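You operate a simulated robot arm through the tools that you are given. There is no shell and no other tool.

The job below is to be done with a simulated robot arm. You get a single attempt, and the scene is never put back.

JOB
Put things in order on the top of the long white counter. At the end: the gold brass bush stands where the yellow grease pump stood; the grey rolled band is on the purple tray; the yellow grease pump stands where the grey rolled band stood; the white rolled band stands on top of the green palm roller; whatever was shut is shut again. Leave all else as you found it, and nothing knocked over.

It is judged by the outcome, as a careful person would: the job done as asked, and still so three seconds after it is handed in. It fails if anything else is knocked over, pushed out of place, dropped, spilled or broken.

ROBOT AND FRAMES
A 5-joint arm with a two-finger parallel gripper, fixed in place. Base frame: the origin is at the foot of the arm, x ahead of it, y to its left, z up; the work surface is at about z = 0. Readings come in mm, degrees, newtons and seconds.
With the tool pointing down near the work surface it reaches from about 260 to 680 mm from the base axis. Its first joint turns from -66.0 to 66.0 degrees. The tool tilts only in the upright plane through the base axis and itself; it spins freely about its own axis. Payload 2.9 kg.
The tool frame sits at the grasp point between the pads (the TCP): z along the fingers, y along the line on which they close. The tips reach 30 mm beyond it. The gripper opens to 110 mm. The fingers are 20 mm wide and 10 mm thick; the gripper's body (48 by 112 mm) begins 55 mm behind the TCP.
Orientation is that of the tool frame in the base frame, as a unit quaternion [w, x, y, z]. With the fingers straight down and closing along the base's y, the tool's x points along the base's -x, its y along +y and its z along -z.

CONTROLS
- The arm moves only by the tool jog_arm. Its arguments are lists of equal length, an entry for each row: "translation": the shift along the tool's x, y, z in units of 200 mm (1.0 is 200 mm), a list of three; "delta_rot": the turn, a rotation vector about the tool's x, y, z in units of 45 degrees (1.0 is 45 degrees), a list of three; "fingers": the opening in per cent of the stroke, from 0 (shut) to 100 (fully open). In form: {"translation": [[x, y, z], ...], "delta_rot": [[ax, ay, az], ...], "fingers": [fingers, ...]}. A call has 1 to 20 rows; each row is the pose to reach, as a shift and turn from the pose commanded when the call began, along the tool's axes at that moment. A call with a number of a shift or a turn outside -1 to 1 is refused whole. Rows are played at 5 a second. More than 50 mm and 8.6 degrees between two rows, or a gripper value outside its range, and nothing of the call is played. Where a pose cannot be reached the arm comes as near as it can. A force on the tool above 40 N (or 10 N above the force at the start of the call, whichever is more), or a blocked arm, ends the call early, and 0.2 s more pass. The fingers move at their own pace (about 108 mm/s each) and stop on an object; they squeeze with about 45 N. The grip force told is the motor's: it shows also when the fingers shut on nothing. Time passes only in rows, and 0.2 s behind the last, so rows that repeat a pose let the fingers close. It gives the time, the measured TCP pose, the force on the tool (base axes), the opening and the grip force at its end, in the units of the frame above (readings bear some noise), with the torque about the TCP (base axes, N m) and any sound that the robot's microphone picked up.
- Cameras (640 x 400 px; columns grow to the right, rows downward): "scene" is fixed at [25.3, -447.9, 598.8]; the picture's right is [0.85, -0.53, 0.00], its down [-0.33, -0.53, -0.78] and it looks along [0.41, 0.66, -0.63] (base axes); focal length 294 px, centre (320, 200). "wrist" rides on the gripper at [72, 17, -103] in the tool frame; the picture's right is [-0.23, 0.97, 0.00], its down [-0.76, -0.18, -0.62] and it looks along [-0.61, -0.14, 0.78] (tool axes); focal length 222 px, centre (320, 200). There is no depth. A picture from a camera that has moved, and an enlarged one, comes with that camera's place and axes in the base frame and with its lens.
- capture(camera): a new picture of that camera. It takes no simulated time.
- close_up(camera, box): a new picture of the part [left, top, right, bottom] of that camera's present view, enlarged. It takes no simulated time.
- job_done(): hands the job in; it is judged then, once.

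Places have to be worked out from the pictures, the camera data and where the tool is seen. Open the gripper and draw the arm clear of the work before you hand the job in, unless the task says otherwise.

The tools are called as name(argument=value, ...) on one line, values as JSON. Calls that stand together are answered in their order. jog_arm: Moves the arm, as the interface text tells. Its arguments: {"type":"object","properties":{"translation":{"type":"array","items":{"type":"array","items":{"type":"number"}}},"delta_rot":{"type":"array","items":{"type":"array","items":{"type":"number"}}},"fingers":{"type":"array","items":{"type":"number"}}},"required":["translation","delta_rot","fingers"]} The other tools are called the same way: capture (camera) takes a picture; close_up (camera, box) takes an enlarged picture of a part of a camera's view; job_done () hands the job in.

At the start:

```text
clock: 0.0
eef_pos: [458.8, 16.1, 308.9]
tcp_rot: [0.0, 0.0, 1.0, -0.001]
wrist_force: [0.2, 0.2, 0.1]
ft_torque: [0.0, -0.02, 0.03]
finger_gap: 109.9
gripper_force: 0.0
```

scene: 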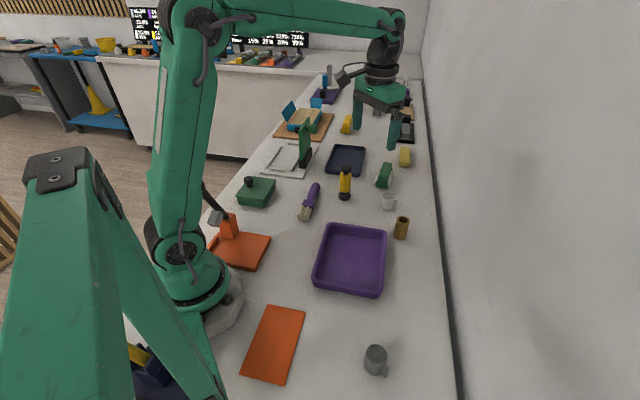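
wrist: 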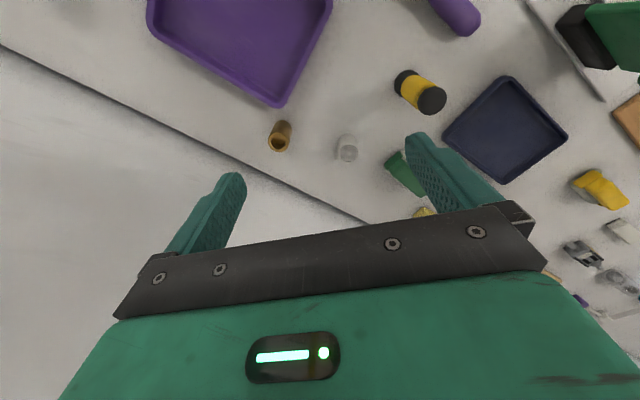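

I start by taking enlarged views of the scene to identify the objects.

close_up(camera="scene", box=[230, 140, 440, 271])

close_up(camera="scene", box=[260, 60, 440, 172])

close_up(camera="scene", box=[200, 220, 440, 370])

close_up(camera="wrist", box=[240, 0, 640, 250])

```text
3.05 times, centred on (335, 206) of scene
camera zoom: at [25.3, -447.9, 598.8], right [0.85, -0.53, 0.0], down [-0.33, -0.53, -0.78], along [0.41, 0.66, -0.63], focal length 895 px, centre (274, 183)
```

zoom: 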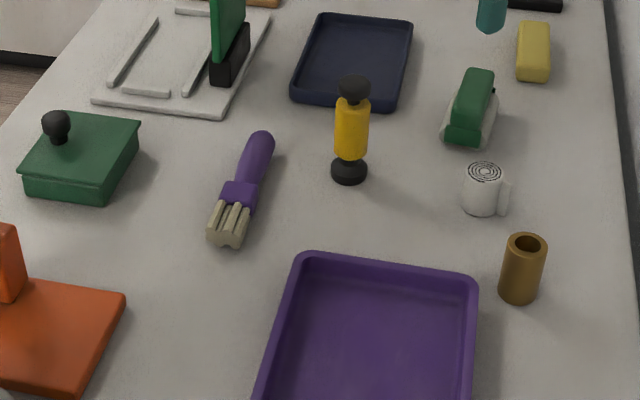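

```text
3.56 times, centred on (350, 116) of scene
camera zoom: at [25.3, -447.9, 598.8], right [0.85, -0.53, 0.0], down [-0.33, -0.53, -0.78], along [0.41, 0.66, -0.63], focal length 1044 px, centre (213, 499)
```

zoom: 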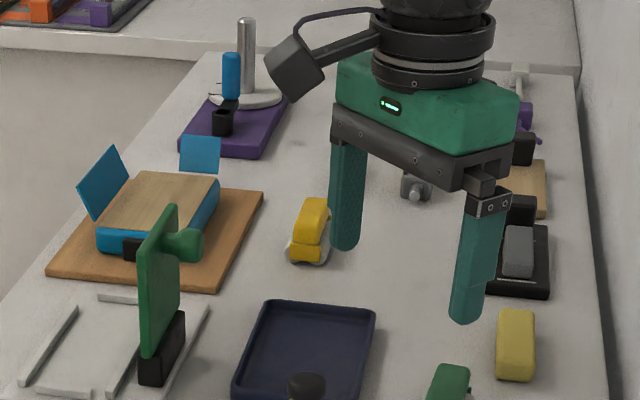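

```text
2.67 times, centred on (320, 295) of scene
camera zoom: at [25.3, -447.9, 598.8], right [0.85, -0.53, 0.0], down [-0.33, -0.53, -0.78], along [0.41, 0.66, -0.63], focal length 783 px, centre (320, -53)
```

zoom: 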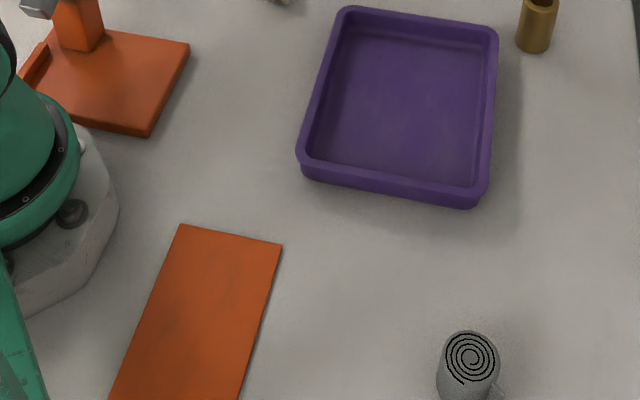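

```text
1.60 times, centred on (440, 125) of wrist
camera zoom: at [385.6, 33.2, 413.4], right [0.23, 0.97, 0.0], down [0.76, -0.18, 0.62], along [0.61, -0.14, -0.78], focal length 355 px, centre (128, 320)
```

zoom: 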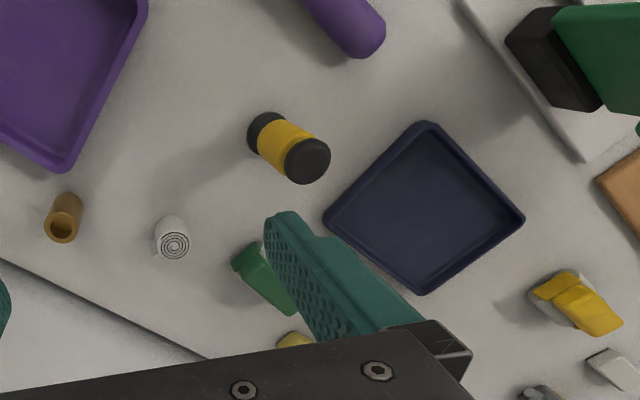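

The pieces I judge to be: grey roll near (232,-307), brass bush (521,-75), white roll (577,38), grease pump (495,153), palm roller (657,143), purple tray centred near (348,-73). I move the empty gripper high toward the grey roll to look at it closely.

jog_arm(translation=[[0.114, -0.162, 0], [0.228, -0.324, 0], [0.342, -0.486, 0], [0.456, -0.648, 0], [0.57, -0.81, 0]], delta_rot=[[0, 0, 0], [0, 0, 0], [0, 0, 0], [0, 0, 0], [0, 0, 0]], fingers=[100, 100, 100, 100, 100])

```text
clock: 1.2
eef_pos: [343.9, -143.6, 310.6]
tcp_rot: [0.0, 0.0, 1.0, 0.001]
wrist_force: [-0.4, -0.4, 0.4]
ft_torque: [0.02, 0.0, -0.02]
finger_gap: 109.9
gripper_force: 0.1
```

The arm tracks well. I continue to above the grey roll and take pictures.

jog_arm(translation=[[0.112, -0.162, 0.05], [0.224, -0.324, 0.1], [0.336, -0.486, 0.2], [0.448, -0.648, 0.3], [0.56, -0.81, 0.4], [0.56, -0.81, 0.4]], delta_rot=[[0, 0, 0], [0, 0, 0], [0, 0, 0], [0, 0, 0], [0, 0, 0], [0, 0, 0]], fingers=[100, 100, 100, 100, 100, 100])

capture(camera="wrist")

capture(camera="scene")

```text
clock: 2.6
eef_pos: [231.5, -308.0, 232.1]
tcp_rot: [-0.001, 0.0, 1.0, 0.001]
wrist_force: [-0.6, 0.3, 0.4]
ft_torque: [0.0, 0.0, 0.0]
finger_gap: 110.0
gripper_force: 0.1
```

```text
taken
camera wrist: at [157.8, -291.3, 335.2], right [0.23, 0.97, 0.0], down [0.76, -0.18, 0.62], along [0.61, -0.14, -0.78], focal length 222 px, centre (320, 200)
```

wrist: 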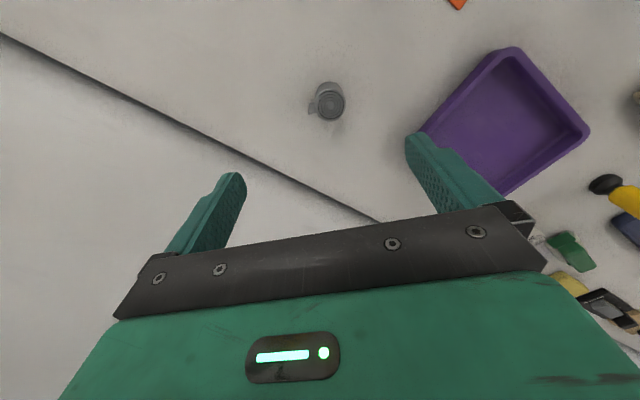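

```text
taken
```

scene: 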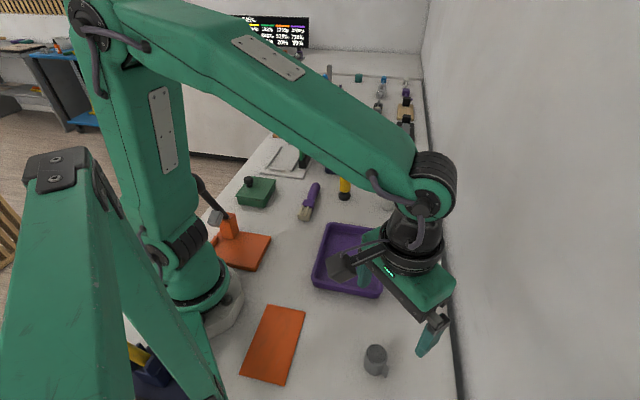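

I zoom in on the grey roll in the wrist view to find its centre and the direction of its loose end.

close_up(camera="wrist", box=[280, 65, 380, 128])

close_up(camera="scene", box=[330, 330, 426, 390])

```text
6.35 times, centred on (330, 96) of wrist
camera zoom: at [157.8, -291.3, 335.2], right [0.23, 0.97, 0.0], down [0.76, -0.18, 0.62], along [0.61, -0.14, -0.78], focal length 1410 px, centre (256, 857)
```

zoom: 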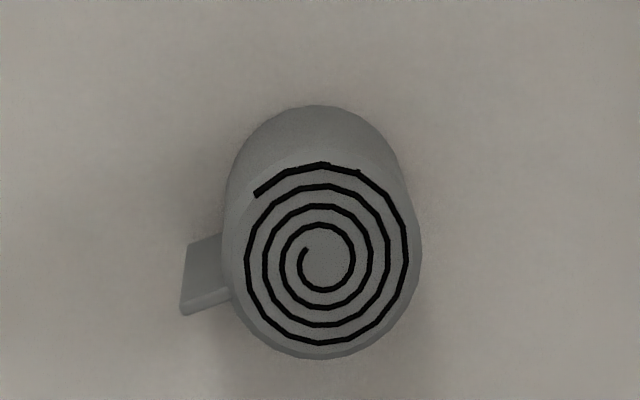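

```text
6.67 times, centred on (378, 360) of scene
camera zoom: at [25.2, -447.9, 598.8], right [0.85, -0.53, 0.0], down [-0.33, -0.53, -0.78], along [0.41, 0.66, -0.63], focal length 1958 px, centre (-67, -867)
```

zoom: 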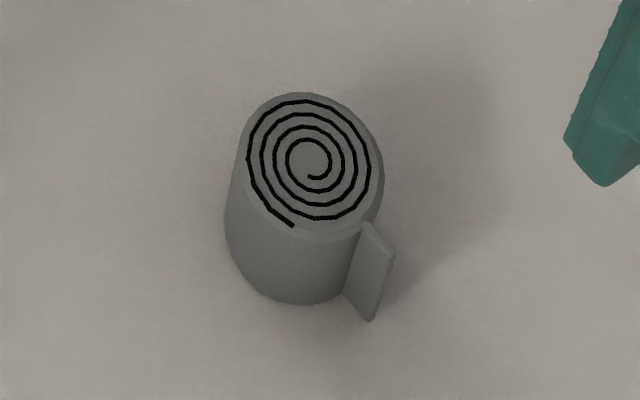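

The grey roll stands near (238,-298), about 37 mm wide and 52 mm tall, with its tail toward -y. I turn the gripper 90° so the fingers close along base x, clear of the tail, and come lower for a check.

jog_arm(translation=[[-0.005, 0.01, 0], [-0.01, 0.02, 0.05], [-0.02, 0.03, 0.1], [-0.03, 0.04, 0.15], [-0.035, 0.05, 0.2], [-0.035, 0.052, 0.25]], delta_rot=[[0, 0, 0.167], [0, 0, 0.333], [0, 0, 0.5], [0, 0, 0.667], [0, 0, 0.833], [0, 0, 1.0]], fingers=[100, 100, 100, 100, 100, 100])

jog_arm(translation=[[0, 0, 0.05], [0, 0, 0.1], [0, 0, 0.15], [0, 0, 0.2], [0, 0, 0.25], [0, 0, 0.25], [0, 0, 0.25]], delta_rot=[[0, 0, 0.167], [0, 0, 0.333], [0, 0, 0.5], [0, 0, 0.667], [0, 0, 0.833], [0, 0, 1.0], [0, 0, 1.0]], fingers=[100, 100, 100, 100, 100, 100, 100])

capture(camera="wrist")

close_up(camera="scene", box=[300, 250, 480, 362])

```text
clock: 4.0
eef_pos: [239.0, -297.6, 180.2]
tcp_rot: [0.0, 0.384, 0.923, 0.0]
wrist_force: [-0.4, -0.7, 0.0]
ft_torque: [0.0, -0.04, 0.01]
finger_gap: 109.9
gripper_force: 0.0
```

```text
clock: 5.6
eef_pos: [238.4, -296.4, 129.1]
tcp_rot: [0.001, 0.708, 0.706, 0.0]
wrist_force: [0.7, 0.3, -0.5]
ft_torque: [0.0, 0.0, 0.01]
finger_gap: 109.9
gripper_force: 0.2
```

```text
taken
camera wrist: at [255.7, -224.8, 232.9], right [0.97, -0.23, 0.0], down [-0.18, -0.76, 0.62], along [-0.14, -0.61, -0.78], focal length 222 px, centre (320, 200)
```

wrist: 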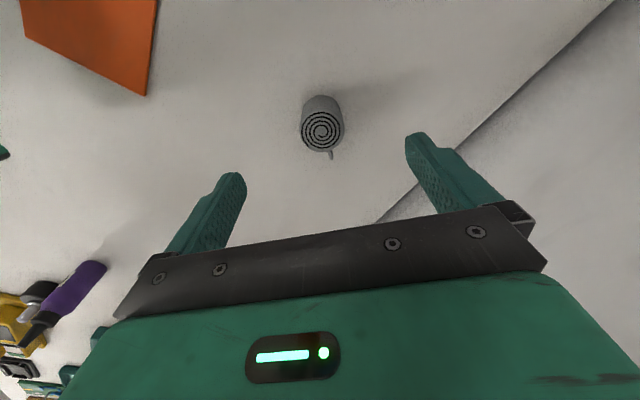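

```text
3.56 times, centred on (390, 306) of scene
camera zoom: at [25.3, -447.9, 598.8], right [0.85, -0.53, 0.0], down [-0.33, -0.53, -0.78], along [0.41, 0.66, -0.63], focal length 1044 px, centre (71, -177)
```

zoom: 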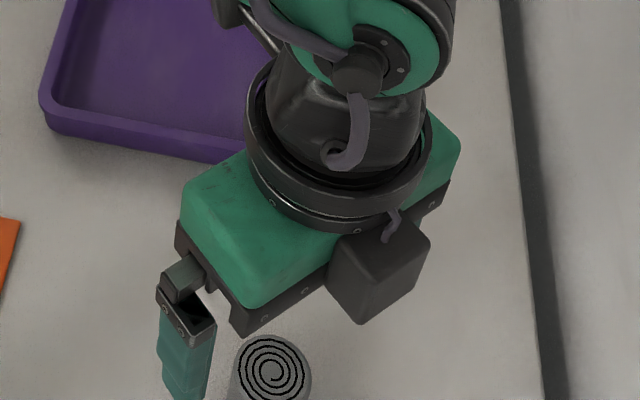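

The roll sits centred under the tool to within about 2 mm. I descend so the pads are around its middle, then close.

jog_arm(translation=[[0, 0, 0.1], [0, 0, 0.2], [0, 0, 0.3], [0, 0, 0.38], [0, 0, 0.44], [0, 0, 0.44], [0, 0, 0.44], [0, 0, 0.44], [0, 0, 0.44], [0, 0, 0.44]], delta_rot=[[0, 0, 0], [0, 0, 0], [0, 0, 0], [0, 0, 0], [0, 0, 0], [0, 0, 0], [0, 0, 0], [0, 0, 0], [0, 0, 0], [0, 0, 0]], fingers=[100, 100, 100, 100, 100, 70, 50, 20, 20, 20])

capture(camera="wrist")

```text
clock: 7.8
eef_pos: [238.4, -296.3, 42.3]
tcp_rot: [0.0, 0.707, 0.707, 0.0]
wrist_force: [-0.1, 0.7, 0.1]
ft_torque: [0.03, 0.02, 0.0]
finger_gap: 39.8
gripper_force: 45.1
```

```text
taken
camera wrist: at [255.8, -224.1, 145.1], right [0.97, -0.23, 0.0], down [-0.18, -0.76, 0.62], along [-0.14, -0.61, -0.78], focal length 222 px, centre (320, 200)
```

wrist: 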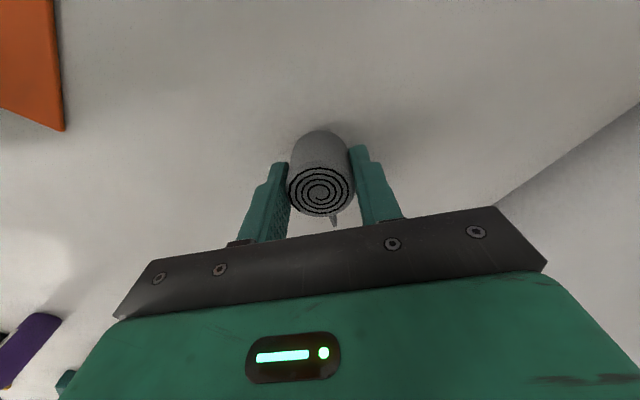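

The roll is held (gap 39.8 mm, 45 N). I lift it straight up about 110 mm.

jog_arm(translation=[[0, 0, -0.05], [0, 0, -0.15], [0, 0, -0.27], [0, 0, -0.4], [0, 0, -0.52], [0.05, 0.02, -0.56], [0.15, 0.06, -0.56], [0.15, 0.06, -0.56]], delta_rot=[[0, 0, 0], [0, 0, 0], [0, 0, 0], [0, 0, 0], [0, 0, 0], [0, 0, 0], [0, 0, 0], [0, 0, 0]], fingers=[20, 20, 20, 20, 20, 20, 20, 20])

capture(camera="wrist")

```text
clock: 9.6
eef_pos: [251.7, -266.1, 154.8]
tcp_rot: [0.0, 0.707, 0.708, 0.0]
wrist_force: [0.4, 0.1, -0.6]
ft_torque: [0.03, 0.01, 0.01]
finger_gap: 39.6
gripper_force: 44.9
```

```text
taken
camera wrist: at [268.0, -194.4, 258.0], right [0.97, -0.23, 0.0], down [-0.18, -0.76, 0.62], along [-0.14, -0.61, -0.78], focal length 222 px, centre (320, 200)
```

wrist: 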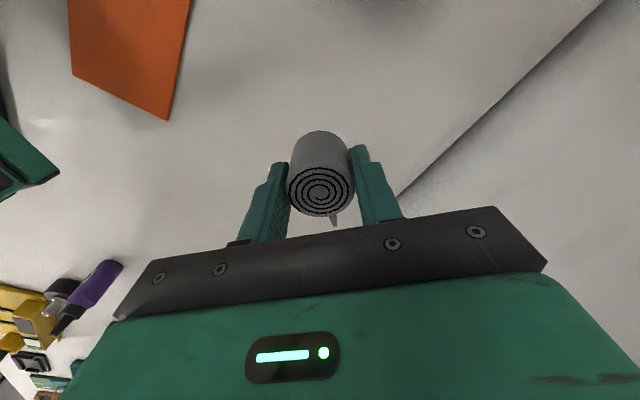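

Roll held upright. I carry it over the tray's centre, judged at (353,-76), staying at z≈155.

jog_arm(translation=[[0.1, 0.05, 0], [0.25, 0.135, 0], [0.42, 0.225, 0], [0.6, 0.32, 0], [0.77, 0.41, 0], [0.89, 0.475, 0], [0.95, 0.507, 0], [0.95, 0.507, 0]], delta_rot=[[0, 0, 0], [0, 0, 0], [0, 0, 0], [0, 0, 0], [0, 0, 0], [0, 0, 0], [0, 0, 0], [0, 0, 0]], fingers=[20, 20, 20, 20, 20, 20, 20, 20])

capture(camera="wrist")

capture(camera="scene")

```text
clock: 11.4
eef_pos: [349.5, -78.0, 152.6]
tcp_rot: [0.001, 0.707, 0.707, 0.0]
wrist_force: [-0.2, -0.3, -1.0]
ft_torque: [0.0, 0.02, -0.01]
finger_gap: 39.4
gripper_force: 45.4
```

```text
taken
camera wrist: at [367.1, -5.9, 256.9], right [0.97, -0.23, 0.0], down [-0.18, -0.76, 0.62], along [-0.14, -0.61, -0.78], focal length 222 px, centre (320, 200)
```

wrist: 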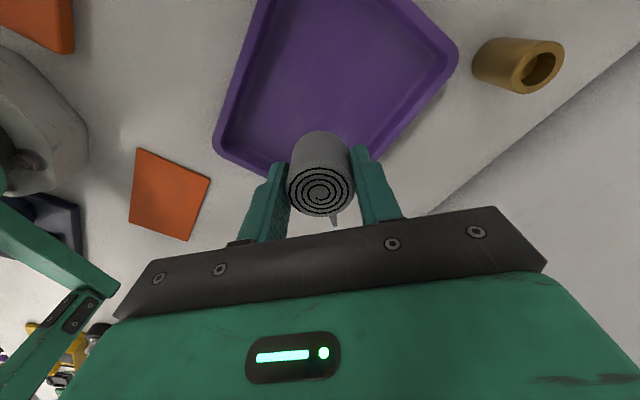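

```text
taken
```

scene: 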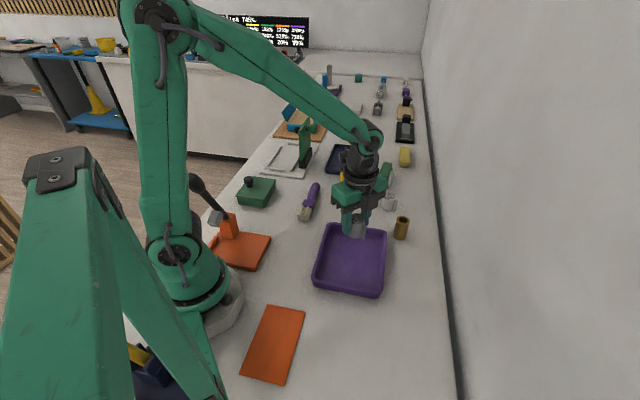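

Tray corners in the wrist view put its centre near (354,-70), so I am well inside. I lower the roll to just above the tray floor.

jog_arm(translation=[[0.01, 0.01, 0.05], [0.025, 0.02, 0.15], [0.025, 0.02, 0.27], [0.025, 0.02, 0.38], [0.025, 0.02, 0.46], [0.025, 0.02, 0.5], [0.025, 0.02, 0.5]], delta_rot=[[0, 0, 0], [0, 0, 0], [0, 0, 0], [0, 0, 0], [0, 0, 0], [0, 0, 0], [0, 0, 0]], fingers=[20, 20, 20, 20, 20, 20, 20])

close_up(camera="scene", box=[300, 180, 420, 300])

```text
clock: 13.0
eef_pos: [356.4, -71.7, 55.3]
tcp_rot: [0.001, 0.707, 0.707, 0.0]
wrist_force: [-0.4, -0.3, -1.6]
ft_torque: [0.01, 0.06, 0.02]
finger_gap: 39.7
gripper_force: 45.0
```

```text
3.33 times, centred on (360, 240) of scene
camera zoom: at [25.3, -447.9, 598.8], right [0.85, -0.53, 0.0], down [-0.33, -0.53, -0.78], along [0.41, 0.66, -0.63], focal length 979 px, centre (187, 67)
```

zoom: 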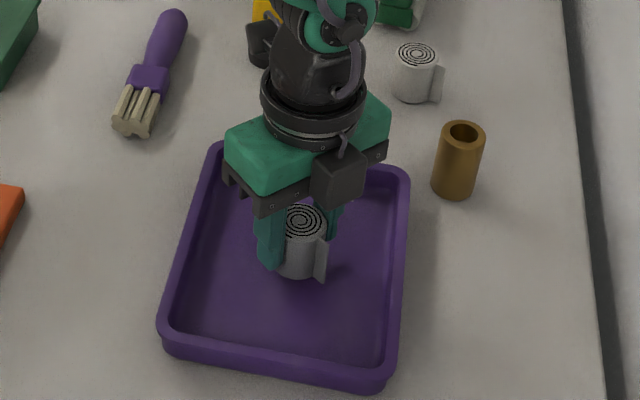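

The roll is inside the tray, bottom about 12 mm above counter level. I lower it in small steps and watch the force.

jog_arm(translation=[[0, 0, 0.01], [0, 0, 0.02], [0, 0, 0.03], [0, 0, 0.03]], delta_rot=[[0, 0, 0], [0, 0, 0], [0, 0, 0], [0, 0, 0]], fingers=[20, 20, 20, 20])

```text
clock: 14.0
eef_pos: [355.9, -71.6, 49.0]
tcp_rot: [0.0, 0.707, 0.707, 0.0]
wrist_force: [-0.4, 0.4, 2.0]
ft_torque: [0.0, 0.06, -0.01]
finger_gap: 39.4
gripper_force: 44.8
```

The vertical force shifted by about 3 N, hinting at first contact. I go a little further to confirm.

jog_arm(translation=[[0, 0, 0.005], [0, 0, 0.01], [0, 0, 0.01]], delta_rot=[[0, 0, 0], [0, 0, 0], [0, 0, 0]], fingers=[20, 20, 20])

```text
clock: 14.7
eef_pos: [356.8, -71.4, 47.1]
tcp_rot: [0.001, 0.707, 0.707, 0.0]
wrist_force: [-1.5, -0.1, 6.4]
ft_torque: [0.05, 0.17, -0.02]
finger_gap: 39.6
gripper_force: 45.0
stopped in row 3: the force on the tool passed its limit at 42 N (the readings are from after the stop); the commanded pose is now the measured one
```

Contact with the tray floor is firm. I open the fingers and withdraw straight up.

jog_arm(translation=[[0, 0, 0], [0, 0, 0], [0, 0, 0], [0, 0, -0.05], [0, 0, -0.15], [0, 0, -0.3], [0, 0, -0.5], [0, 0, -0.7], [0, 0, -0.85], [0, 0, -0.85]], delta_rot=[[0, 0, 0], [0, 0, 0], [0, 0, 0], [0, 0, 0], [0, 0, 0], [0, 0, 0], [0, 0, 0], [0, 0, 0], [0, 0, 0], [0, 0, 0]], fingers=[45, 65, 75, 75, 75, 75, 75, 75, 75, 75])

capture(camera="wrist")

capture(camera="scene")

```text
clock: 16.9
eef_pos: [356.9, -73.1, 218.7]
tcp_rot: [0.0, 0.708, 0.707, 0.0]
wrist_force: [-0.4, -0.5, 0.4]
ft_torque: [-0.02, -0.01, 0.04]
finger_gap: 82.5
gripper_force: 0.0
```

```text
taken
camera wrist: at [373.4, -0.3, 321.8], right [0.97, -0.23, 0.0], down [-0.18, -0.76, 0.62], along [-0.14, -0.61, -0.78], focal length 222 px, centre (320, 200)
```

wrist: 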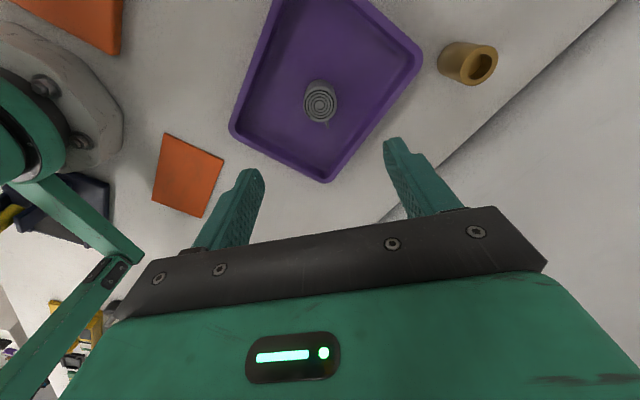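

```text
taken
```

scene: 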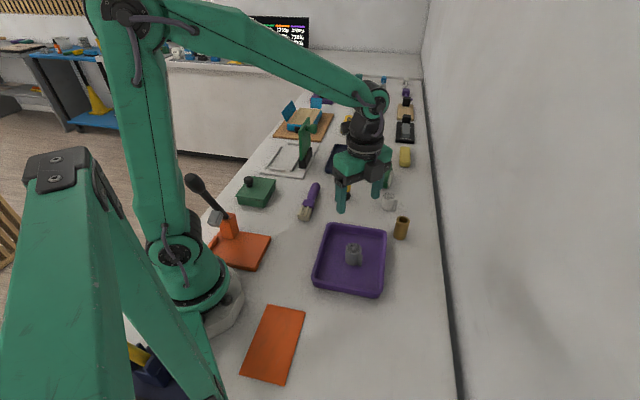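

The grey roll stands upright in the tray. Next I go over the grease pump, judged at (495,153), staying high because it is about 115 mm tall.

jog_arm(translation=[[0.15, 0.09, -0.05], [0.32, 0.2, -0.1], [0.5, 0.31, -0.15], [0.68, 0.42, -0.15], [0.85, 0.53, -0.15], [1.0, 0.63, -0.15], [1.0, 0.69, -0.15]], delta_rot=[[0, 0, 0], [0, 0, 0], [0, 0, 0], [0, 0, 0], [0, 0, 0], [0, 0, 0], [0, 0, 0]], fingers=[100, 100, 100, 100, 100, 100, 100])

jog_arm(translation=[[0.13, 0, 0], [0.13, 0, 0]], delta_rot=[[0, 0, 0], [0, 0, 0]], fingers=[100, 100])

capture(camera="wrist")

close_up(camera="wrist", box=[260, 20, 400, 150])

close_up(camera="scene", box=[280, 110, 440, 210])

```text
clock: 18.5
eef_pos: [493.0, 127.8, 246.5]
tcp_rot: [0.001, 0.707, 0.707, 0.0]
wrist_force: [0.7, -0.8, -0.1]
ft_torque: [0.0, -0.01, 0.0]
finger_gap: 110.1
gripper_force: 0.0
```

```text
clock: 19.1
eef_pos: [493.8, 153.5, 244.9]
tcp_rot: [0.0, 0.707, 0.707, 0.0]
wrist_force: [0.2, -0.7, 0.6]
ft_torque: [-0.02, -0.06, -0.01]
finger_gap: 110.4
gripper_force: 0.1
```

```text
taken
camera wrist: at [510.2, 226.0, 348.5], right [0.97, -0.23, 0.0], down [-0.18, -0.76, 0.62], along [-0.14, -0.61, -0.78], focal length 222 px, centre (320, 200)
```

wrist: 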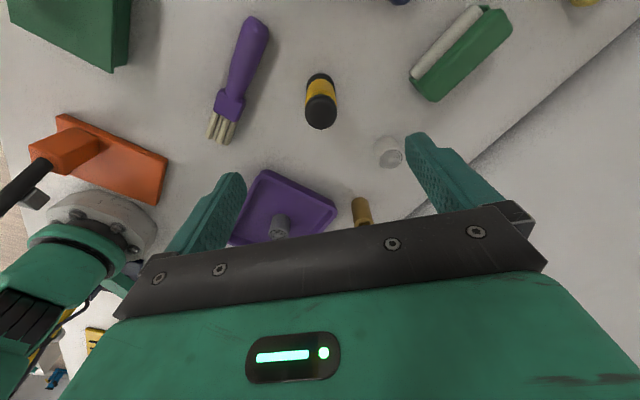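

```text
3.08 times, centred on (330, 85) of wrist
camera zoom: at [510.2, 226.0, 348.5], right [0.97, -0.23, 0.0], down [-0.18, -0.76, 0.62], along [-0.14, -0.61, -0.78], focal length 684 px, centre (289, 554)
```

zoom: 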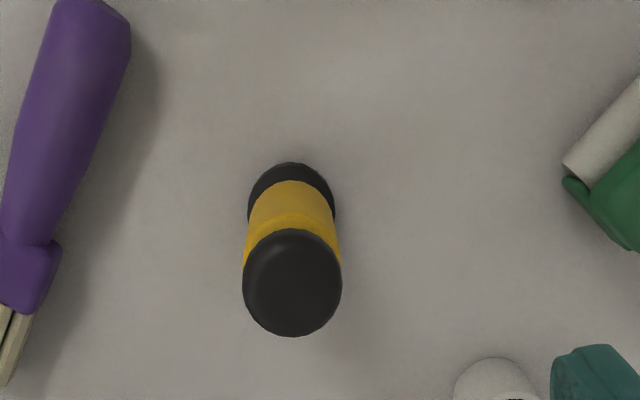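

```text
4.00 times, centred on (360, 160) of scene
camera zoom: at [25.3, -447.9, 598.8], right [0.85, -0.53, 0.0], down [-0.33, -0.53, -0.78], along [0.41, 0.66, -0.63], focal length 1175 px, centre (160, 360)
```

zoom: 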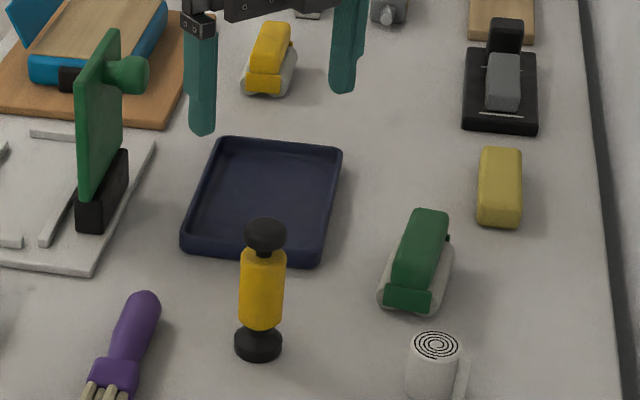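

The pump stands at about (495,155), nearly under the tool. I fine-align by 1–2 mm, descend to z≈80 so the palm stays above its cap, and close on the yellow body.

jog_arm(translation=[[0.0075, 0.006, 0.15], [0.0075, 0.006, 0.3], [0.0075, 0.006, 0.45], [0.0075, 0.006, 0.6], [0.0075, 0.006, 0.72], [0.0075, 0.006, 0.8], [0.0075, 0.006, 0.825], [0.0075, 0.006, 0.825]], delta_rot=[[0, 0, 0], [0, 0, 0], [0, 0, 0], [0, 0, 0], [0, 0, 0], [0, 0, 0], [0, 0, 0], [0, 0, 0]], fingers=[100, 100, 100, 100, 100, 100, 100, 100])

capture(camera="wrist")

```text
clock: 20.9
eef_pos: [496.8, 155.2, 82.4]
tcp_rot: [0.001, 0.708, 0.706, 0.001]
wrist_force: [-0.2, 0.2, -0.7]
ft_torque: [0.0, 0.01, 0.05]
finger_gap: 110.0
gripper_force: 0.0
```

```text
taken
camera wrist: at [512.7, 227.1, 185.0], right [0.97, -0.23, 0.0], down [-0.18, -0.76, 0.62], along [-0.14, -0.61, -0.78], focal length 222 px, centre (320, 200)
```

wrist: 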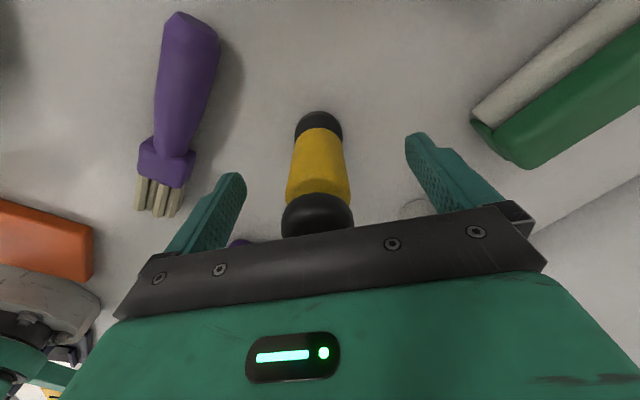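

The pump is centred between the fingers with the palm above its cap. I close.

jog_arm(translation=[[0, 0, 0], [0, 0, 0], [0, 0, 0], [0, 0, 0], [0, 0, 0]], delta_rot=[[0, 0, 0], [0, 0, 0], [0, 0, 0], [0, 0, 0], [0, 0, 0]], fingers=[75, 50, 25, 15, 15])

capture(camera="wrist")

close_up(camera="scene", box=[280, 110, 440, 210])

```text
clock: 22.1
eef_pos: [495.3, 155.6, 81.6]
tcp_rot: [0.001, 0.708, 0.706, 0.001]
wrist_force: [-2.0, -0.2, 1.6]
ft_torque: [-0.01, 0.16, 0.0]
finger_gap: 34.6
gripper_force: 44.9
```

```text
taken
camera wrist: at [512.6, 227.1, 185.3], right [0.97, -0.23, 0.0], down [-0.18, -0.76, 0.62], along [-0.14, -0.61, -0.78], focal length 222 px, centre (320, 200)
```

wrist: 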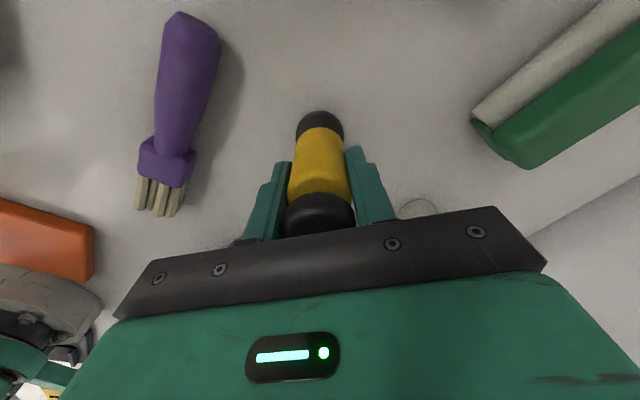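

```text
4.00 times, centred on (360, 160) of scene
camera zoom: at [25.3, -447.9, 598.8], right [0.85, -0.53, 0.0], down [-0.33, -0.53, -0.78], along [0.41, 0.66, -0.63], focal length 1175 px, centre (160, 360)
```

zoom: 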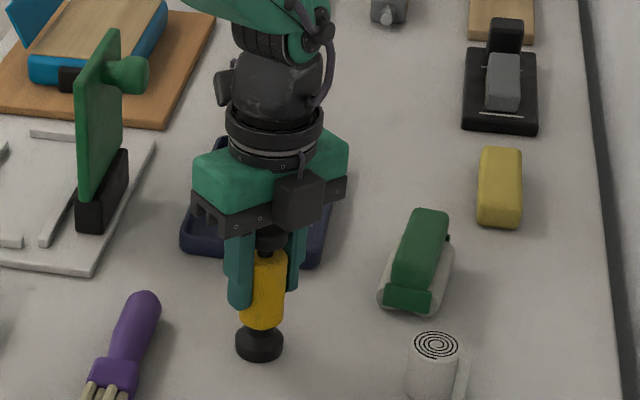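

The pump is held (gap 34.6 mm). I lift it straight up.

jog_arm(translation=[[0, 0, -0.04], [0, 0, -0.12], [0, 0, -0.25], [0, 0, -0.38], [0, 0, -0.5], [0, 0, -0.6], [0, 0, -0.63], [0, 0, -0.63]], delta_rot=[[0, 0, 0], [0, 0, 0], [0, 0, 0], [0, 0, 0], [0, 0, 0], [0, 0, 0], [0, 0, 0], [0, 0, 0]], fingers=[15, 15, 15, 15, 15, 15, 15, 15])

capture(camera="wrist")

close_up(camera="scene", box=[280, 80, 440, 220])

```text
clock: 23.9
eef_pos: [495.7, 154.8, 209.3]
tcp_rot: [0.001, 0.708, 0.707, 0.001]
wrist_force: [-0.4, 0.7, -1.3]
ft_torque: [-0.01, -0.01, 0.0]
finger_gap: 34.4
gripper_force: 44.4
```

```text
taken
camera wrist: at [512.8, 227.0, 312.2], right [0.97, -0.23, 0.0], down [-0.18, -0.76, 0.62], along [-0.14, -0.61, -0.78], focal length 222 px, centre (320, 200)
```

wrist: 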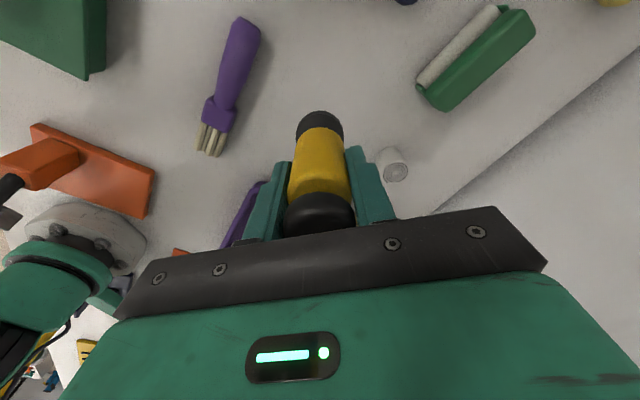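

```text
2.86 times, centred on (360, 150) of scene
camera zoom: at [25.3, -447.9, 598.8], right [0.85, -0.53, 0.0], down [-0.33, -0.53, -0.78], along [0.41, 0.66, -0.63], focal length 839 px, centre (206, 343)
```

zoom: 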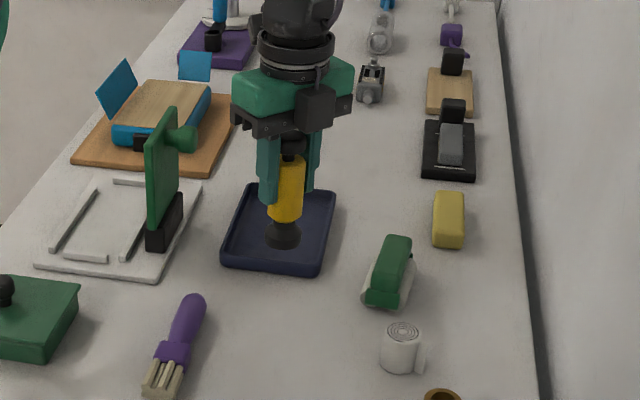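

Secure. I carry the pump at this height toward the grey roll's old place in three stretches.

jog_arm(translation=[[-0.1, -0.057, 0], [-0.25, -0.141, 0], [-0.42, -0.238, 0], [-0.59, -0.334, 0], [-0.76, -0.43, 0], [-0.92, -0.52, 0], [-1.0, -0.566, 0]], delta_rot=[[0, 0, 0], [0, 0, 0], [0, 0, 0], [0, 0, 0], [0, 0, 0], [0, 0, 0], [0, 0, 0]], fingers=[15, 15, 15, 15, 15, 15, 15])

jog_arm(translation=[[-0.1, -0.057, 0], [-0.25, -0.141, 0], [-0.42, -0.238, 0], [-0.59, -0.334, 0], [-0.76, -0.43, 0], [-0.92, -0.52, 0], [-1.0, -0.566, 0], [-1.0, -0.566, 0]], delta_rot=[[0, 0, 0], [0, 0, 0], [0, 0, 0], [0, 0, 0], [0, 0, 0], [0, 0, 0], [0, 0, 0], [0, 0, 0]], fingers=[15, 15, 15, 15, 15, 15, 15, 15])

```text
clock: 25.5
eef_pos: [381.8, -47.5, 206.5]
tcp_rot: [0.0, 0.707, 0.707, 0.001]
wrist_force: [0.0, 0.1, -2.6]
ft_torque: [-0.01, -0.02, -0.01]
finger_gap: 34.4
gripper_force: 45.1
```

```text
clock: 27.3
eef_pos: [270.1, -246.6, 211.2]
tcp_rot: [0.001, 0.707, 0.707, 0.001]
wrist_force: [-0.9, -0.4, -2.1]
ft_torque: [0.04, -0.02, 0.01]
finger_gap: 34.6
gripper_force: 44.7
```

I finish the approach over (239,-298) and lower until the pump base is roughly 10 mm off the counter.

jog_arm(translation=[[-0.1, -0.06, 0], [-0.2, -0.12, 0.05], [-0.257, -0.154, 0.15], [-0.257, -0.154, 0.27], [-0.257, -0.154, 0.39], [-0.257, -0.154, 0.5], [-0.257, -0.154, 0.57], [-0.257, -0.154, 0.59], [-0.257, -0.154, 0.59]], delta_rot=[[0, 0, 0], [0, 0, 0], [0, 0, 0], [0, 0, 0], [0, 0, 0], [0, 0, 0], [0, 0, 0], [0, 0, 0], [0, 0, 0]], fingers=[15, 15, 15, 15, 15, 15, 15, 15, 15])

capture(camera="wrist")

close_up(camera="scene", box=[320, 280, 440, 390])

```text
clock: 29.3
eef_pos: [238.4, -296.8, 90.0]
tcp_rot: [0.0, 0.707, 0.707, 0.0]
wrist_force: [0.7, 0.1, -1.8]
ft_torque: [0.0, -0.01, 0.04]
finger_gap: 34.6
gripper_force: 44.3
```

```text
taken
camera wrist: at [255.0, -223.5, 194.1], right [0.97, -0.23, 0.0], down [-0.18, -0.76, 0.62], along [-0.14, -0.61, -0.78], focal length 222 px, centre (320, 200)
```

wrist: 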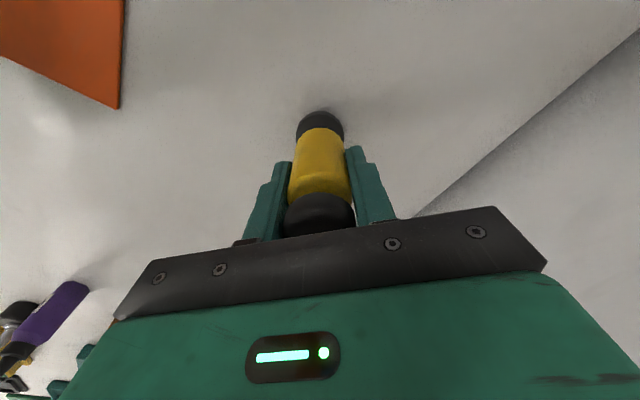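

```text
3.64 times, centred on (380, 335) of scene
camera zoom: at [25.3, -447.9, 598.8], right [0.85, -0.53, 0.0], down [-0.33, -0.53, -0.78], along [0.41, 0.66, -0.63], focal length 1068 px, centre (102, -291)
```

zoom: 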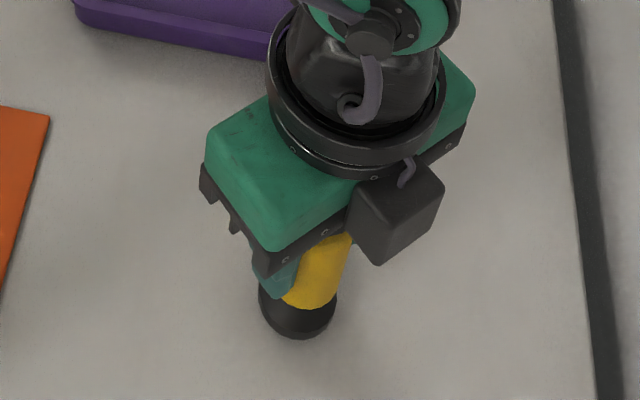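

The pump's base lines up with the old position of the grey roll within a few mm in the scene view. I lower it in small steps until contact.

jog_arm(translation=[[0, 0, 0.01], [0, 0, 0.02], [0, 0, 0.03], [0, 0, 0.035], [0, 0, 0.035]], delta_rot=[[0, 0, 0], [0, 0, 0], [0, 0, 0], [0, 0, 0], [0, 0, 0]], fingers=[15, 15, 15, 15, 15])

```text
clock: 30.5
eef_pos: [238.1, -296.3, 84.1]
tcp_rot: [0.0, 0.707, 0.707, 0.001]
wrist_force: [-0.9, -0.2, -2.3]
ft_torque: [-0.03, -0.04, 0.04]
finger_gap: 34.7
gripper_force: 45.3
```

No contact yet at z=84; contact is expected near 81.5. I continue in 0.6 mm steps.

jog_arm(translation=[[0, 0, 0.004], [0, 0, 0.007], [0, 0, 0.01], [0, 0, 0.012], [0, 0, 0.012]], delta_rot=[[0, 0, 0], [0, 0, 0], [0, 0, 0], [0, 0, 0], [0, 0, 0]], fingers=[15, 15, 15, 15, 15])

```text
clock: 31.7
eef_pos: [238.3, -297.7, 81.7]
tcp_rot: [0.0, 0.707, 0.707, 0.001]
wrist_force: [-5.2, 3.0, 12.5]
ft_torque: [0.29, 0.41, -0.01]
finger_gap: 34.4
gripper_force: 45.5
```

Contact shows as 12 N upward at z=81.7, so the pump is standing. I open the fingers and withdraw straight up past the cap.

jog_arm(translation=[[0, 0, 0], [0, 0, 0], [0, 0, 0], [0, 0, 0], [0, 0, -0.1], [0, 0, -0.25], [0, 0, -0.45], [0, 0, -0.65], [0, 0, -0.75], [0, 0, -0.75]], delta_rot=[[0, 0, 0], [0, 0, 0], [0, 0, 0], [0, 0, 0], [0, 0, 0], [0, 0, 0], [0, 0, 0], [0, 0, 0], [0, 0, 0], [0, 0, 0]], fingers=[45, 65, 85, 85, 85, 85, 85, 85, 85, 85])

capture(camera="wrist")

close_up(camera="scene", box=[320, 280, 440, 390])

```text
clock: 33.9
eef_pos: [238.8, -297.6, 229.0]
tcp_rot: [0.0, 0.707, 0.707, 0.001]
wrist_force: [0.1, 0.5, 0.2]
ft_torque: [0.01, 0.0, -0.04]
finger_gap: 93.6
gripper_force: 0.1
```

```text
taken
camera wrist: at [255.4, -224.7, 333.4], right [0.97, -0.23, 0.0], down [-0.18, -0.76, 0.62], along [-0.14, -0.61, -0.78], focal length 222 px, centre (320, 200)
```

wrist: 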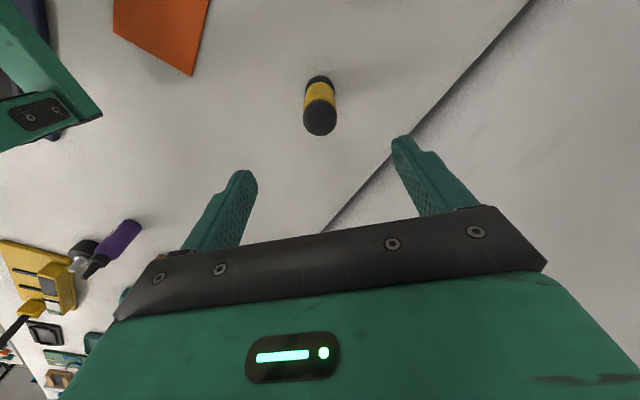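

```text
3.64 times, centred on (380, 335) of scene
camera zoom: at [25.3, -447.9, 598.8], right [0.85, -0.53, 0.0], down [-0.33, -0.53, -0.78], along [0.41, 0.66, -0.63], focal length 1068 px, centre (102, -291)
```

zoom: 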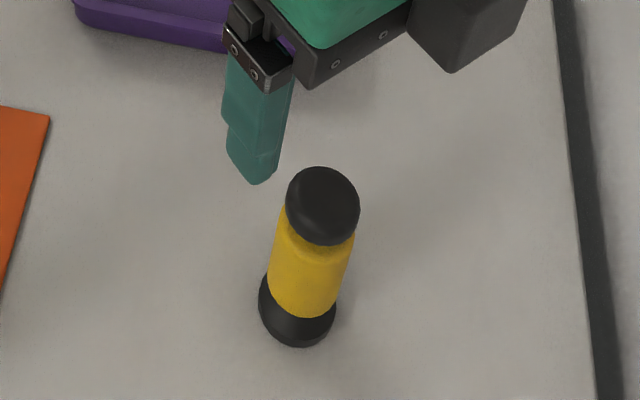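

The pump stands upright. Now I go to the brass bush near (521,-75).

jog_arm(translation=[[0.1, 0.12, 0], [0.21, 0.26, 0], [0.33, 0.41, 0], [0.45, 0.56, 0], [0.557, 0.705, 0]], delta_rot=[[0, 0, 0], [0, 0, 0], [0, 0, 0], [0, 0, 0], [0, 0, 0]], fingers=[85, 85, 85, 85, 85])

jog_arm(translation=[[0.1, 0.12, 0], [0.21, 0.26, 0], [0.33, 0.41, 0], [0.45, 0.56, 0.1], [0.557, 0.705, 0.2], [0.557, 0.705, 0.3], [0.557, 0.705, 0.3]], delta_rot=[[0, 0, 0], [0, 0, 0], [0, 0, 0], [0, 0, 0], [0, 0, 0], [0, 0, 0], [0, 0, 0]], fingers=[85, 85, 85, 85, 85, 85, 85])

capture(camera="wrist")

close_up(camera="wrist", box=[260, 50, 380, 150])

close_up(camera="scene", box=[340, 140, 460, 260])

```text
clock: 35.1
eef_pos: [380.9, -184.8, 231.2]
tcp_rot: [0.0, 0.707, 0.707, 0.0]
wrist_force: [0.0, -1.2, -0.4]
ft_torque: [-0.01, -0.01, -0.01]
finger_gap: 93.1
gripper_force: 0.0
```

```text
clock: 36.7
eef_pos: [521.3, -72.0, 170.3]
tcp_rot: [0.001, 0.707, 0.707, 0.001]
wrist_force: [0.3, 0.4, 0.9]
ft_torque: [0.02, 0.0, -0.04]
finger_gap: 93.5
gripper_force: 0.1
```

```text
taken
camera wrist: at [537.8, 0.1, 274.1], right [0.97, -0.23, 0.0], down [-0.18, -0.76, 0.62], along [-0.14, -0.61, -0.78], focal length 222 px, centre (320, 200)
```

wrist: 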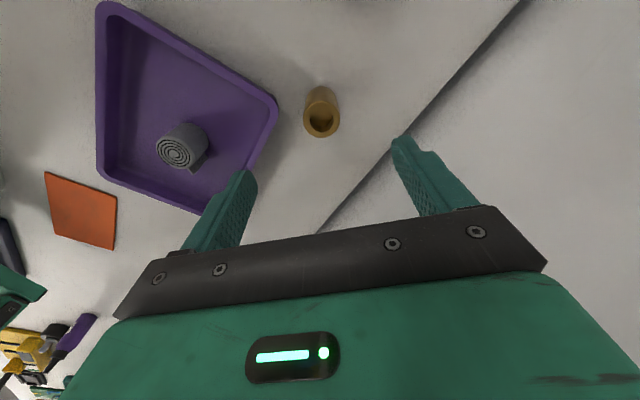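

```text
4.00 times, centred on (320, 100) of wrist
camera zoom: at [537.8, 0.1, 274.1], right [0.97, -0.23, 0.0], down [-0.18, -0.76, 0.62], along [-0.14, -0.61, -0.78], focal length 888 px, centre (320, 600)
```

zoom: 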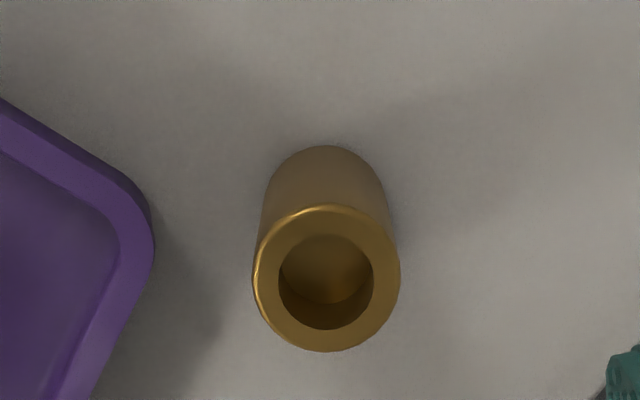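

```text
3.33 times, centred on (400, 200) of scene
camera zoom: at [25.3, -447.9, 598.8], right [0.85, -0.53, 0.0], down [-0.33, -0.53, -0.78], along [0.41, 0.66, -0.63], focal length 979 px, centre (53, 200)
```

zoom: 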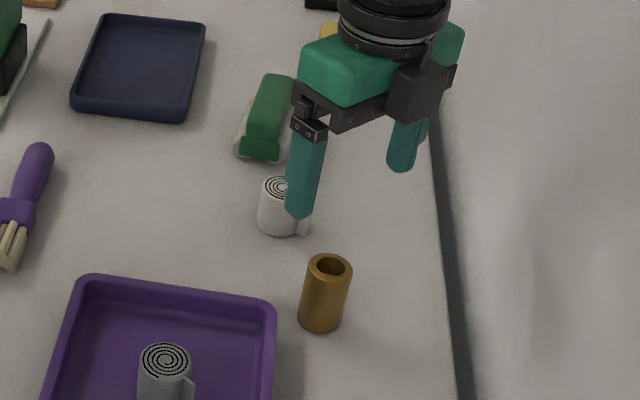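

The bush is centred under the tool at about (522,-72). To stay clear of the purple tray's corner I narrow the opening to about 54 mm, then descend to z≈50.

jog_arm(translation=[[0, 0, 0], [0.002, 0.003, 0.05], [0.002, 0.003, 0.2], [0.002, 0.003, 0.35], [0.002, 0.003, 0.48], [0.002, 0.003, 0.57], [0.002, 0.003, 0.6], [0.002, 0.003, 0.6]], delta_rot=[[0, 0, 0], [0, 0, 0], [0, 0, 0], [0, 0, 0], [0, 0, 0], [0, 0, 0], [0, 0, 0], [0, 0, 0]], fingers=[50, 50, 50, 50, 50, 50, 50, 50])

capture(camera="wrist")

```text
clock: 38.5
eef_pos: [521.4, -73.1, 50.2]
tcp_rot: [0.001, 0.707, 0.707, 0.001]
wrist_force: [0.2, -0.2, 0.1]
ft_torque: [-0.01, 0.02, -0.04]
finger_gap: 55.2
gripper_force: 0.6
```

```text
taken
camera wrist: at [537.7, -1.4, 154.4], right [0.97, -0.23, 0.0], down [-0.18, -0.76, 0.62], along [-0.14, -0.61, -0.78], focal length 222 px, centre (320, 200)
```

wrist: 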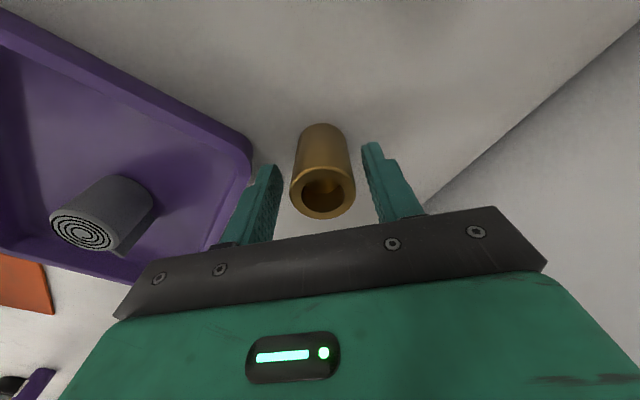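

The fingers are clear of the tray and around the bush. I close and lift.

jog_arm(translation=[[0, 0, 0], [0, 0, 0], [0, 0, 0], [0, 0, 0]], delta_rot=[[0, 0, 0], [0, 0, 0], [0, 0, 0], [0, 0, 0]], fingers=[35, 18, 15, 15])

jog_arm(translation=[[0, 0, -0.04], [0, 0, -0.12], [0, 0, -0.25], [0, 0, -0.38], [0, 0, -0.5], [0, 0, -0.55], [0, 0, -0.55]], delta_rot=[[0, 0, 0], [0, 0, 0], [0, 0, 0], [0, 0, 0], [0, 0, 0], [0, 0, 0], [0, 0, 0]], fingers=[15, 15, 15, 15, 15, 15, 15])

capture(camera="wrist")

```text
clock: 39.5
eef_pos: [520.6, -73.4, 50.4]
tcp_rot: [0.0, 0.707, 0.707, 0.001]
wrist_force: [-0.1, -1.4, 0.3]
ft_torque: [0.0, -0.01, 0.02]
finger_gap: 50.1
gripper_force: 45.3
```

```text
clock: 41.1
eef_pos: [520.9, -73.2, 161.3]
tcp_rot: [0.0, 0.707, 0.707, 0.001]
wrist_force: [-0.2, 0.0, -1.3]
ft_torque: [0.05, -0.02, 0.0]
finger_gap: 50.2
gripper_force: 45.3
```

```text
taken
camera wrist: at [537.5, -0.7, 264.9], right [0.97, -0.23, 0.0], down [-0.18, -0.76, 0.62], along [-0.14, -0.61, -0.78], focal length 222 px, centre (320, 200)
```

wrist: 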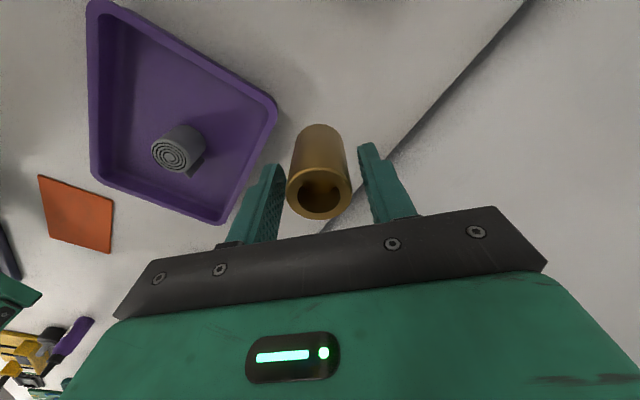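

The bush rose with the gripper, though the gap reads 50 mm, wider than I estimated. I take a closer look before moving on.

close_up(camera="wrist", box=[220, 100, 420, 240])

close_up(camera="scene", box=[340, 100, 460, 220])

```text
2.86 times, centred on (320, 170) of wrist
camera zoom: at [537.5, -0.7, 264.9], right [0.97, -0.23, 0.0], down [-0.18, -0.76, 0.62], along [-0.14, -0.61, -0.78], focal length 635 px, centre (320, 286)
```

zoom: 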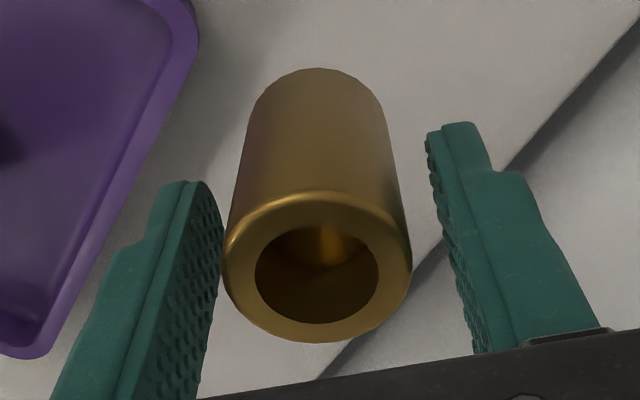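

```text
3.33 times, centred on (400, 160) of scene
camera zoom: at [25.3, -447.9, 598.8], right [0.85, -0.53, 0.0], down [-0.33, -0.53, -0.78], along [0.41, 0.66, -0.63], focal length 979 px, centre (53, 333)
```

zoom: 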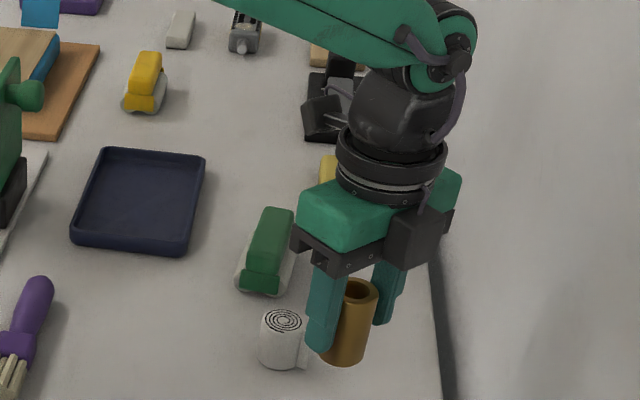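

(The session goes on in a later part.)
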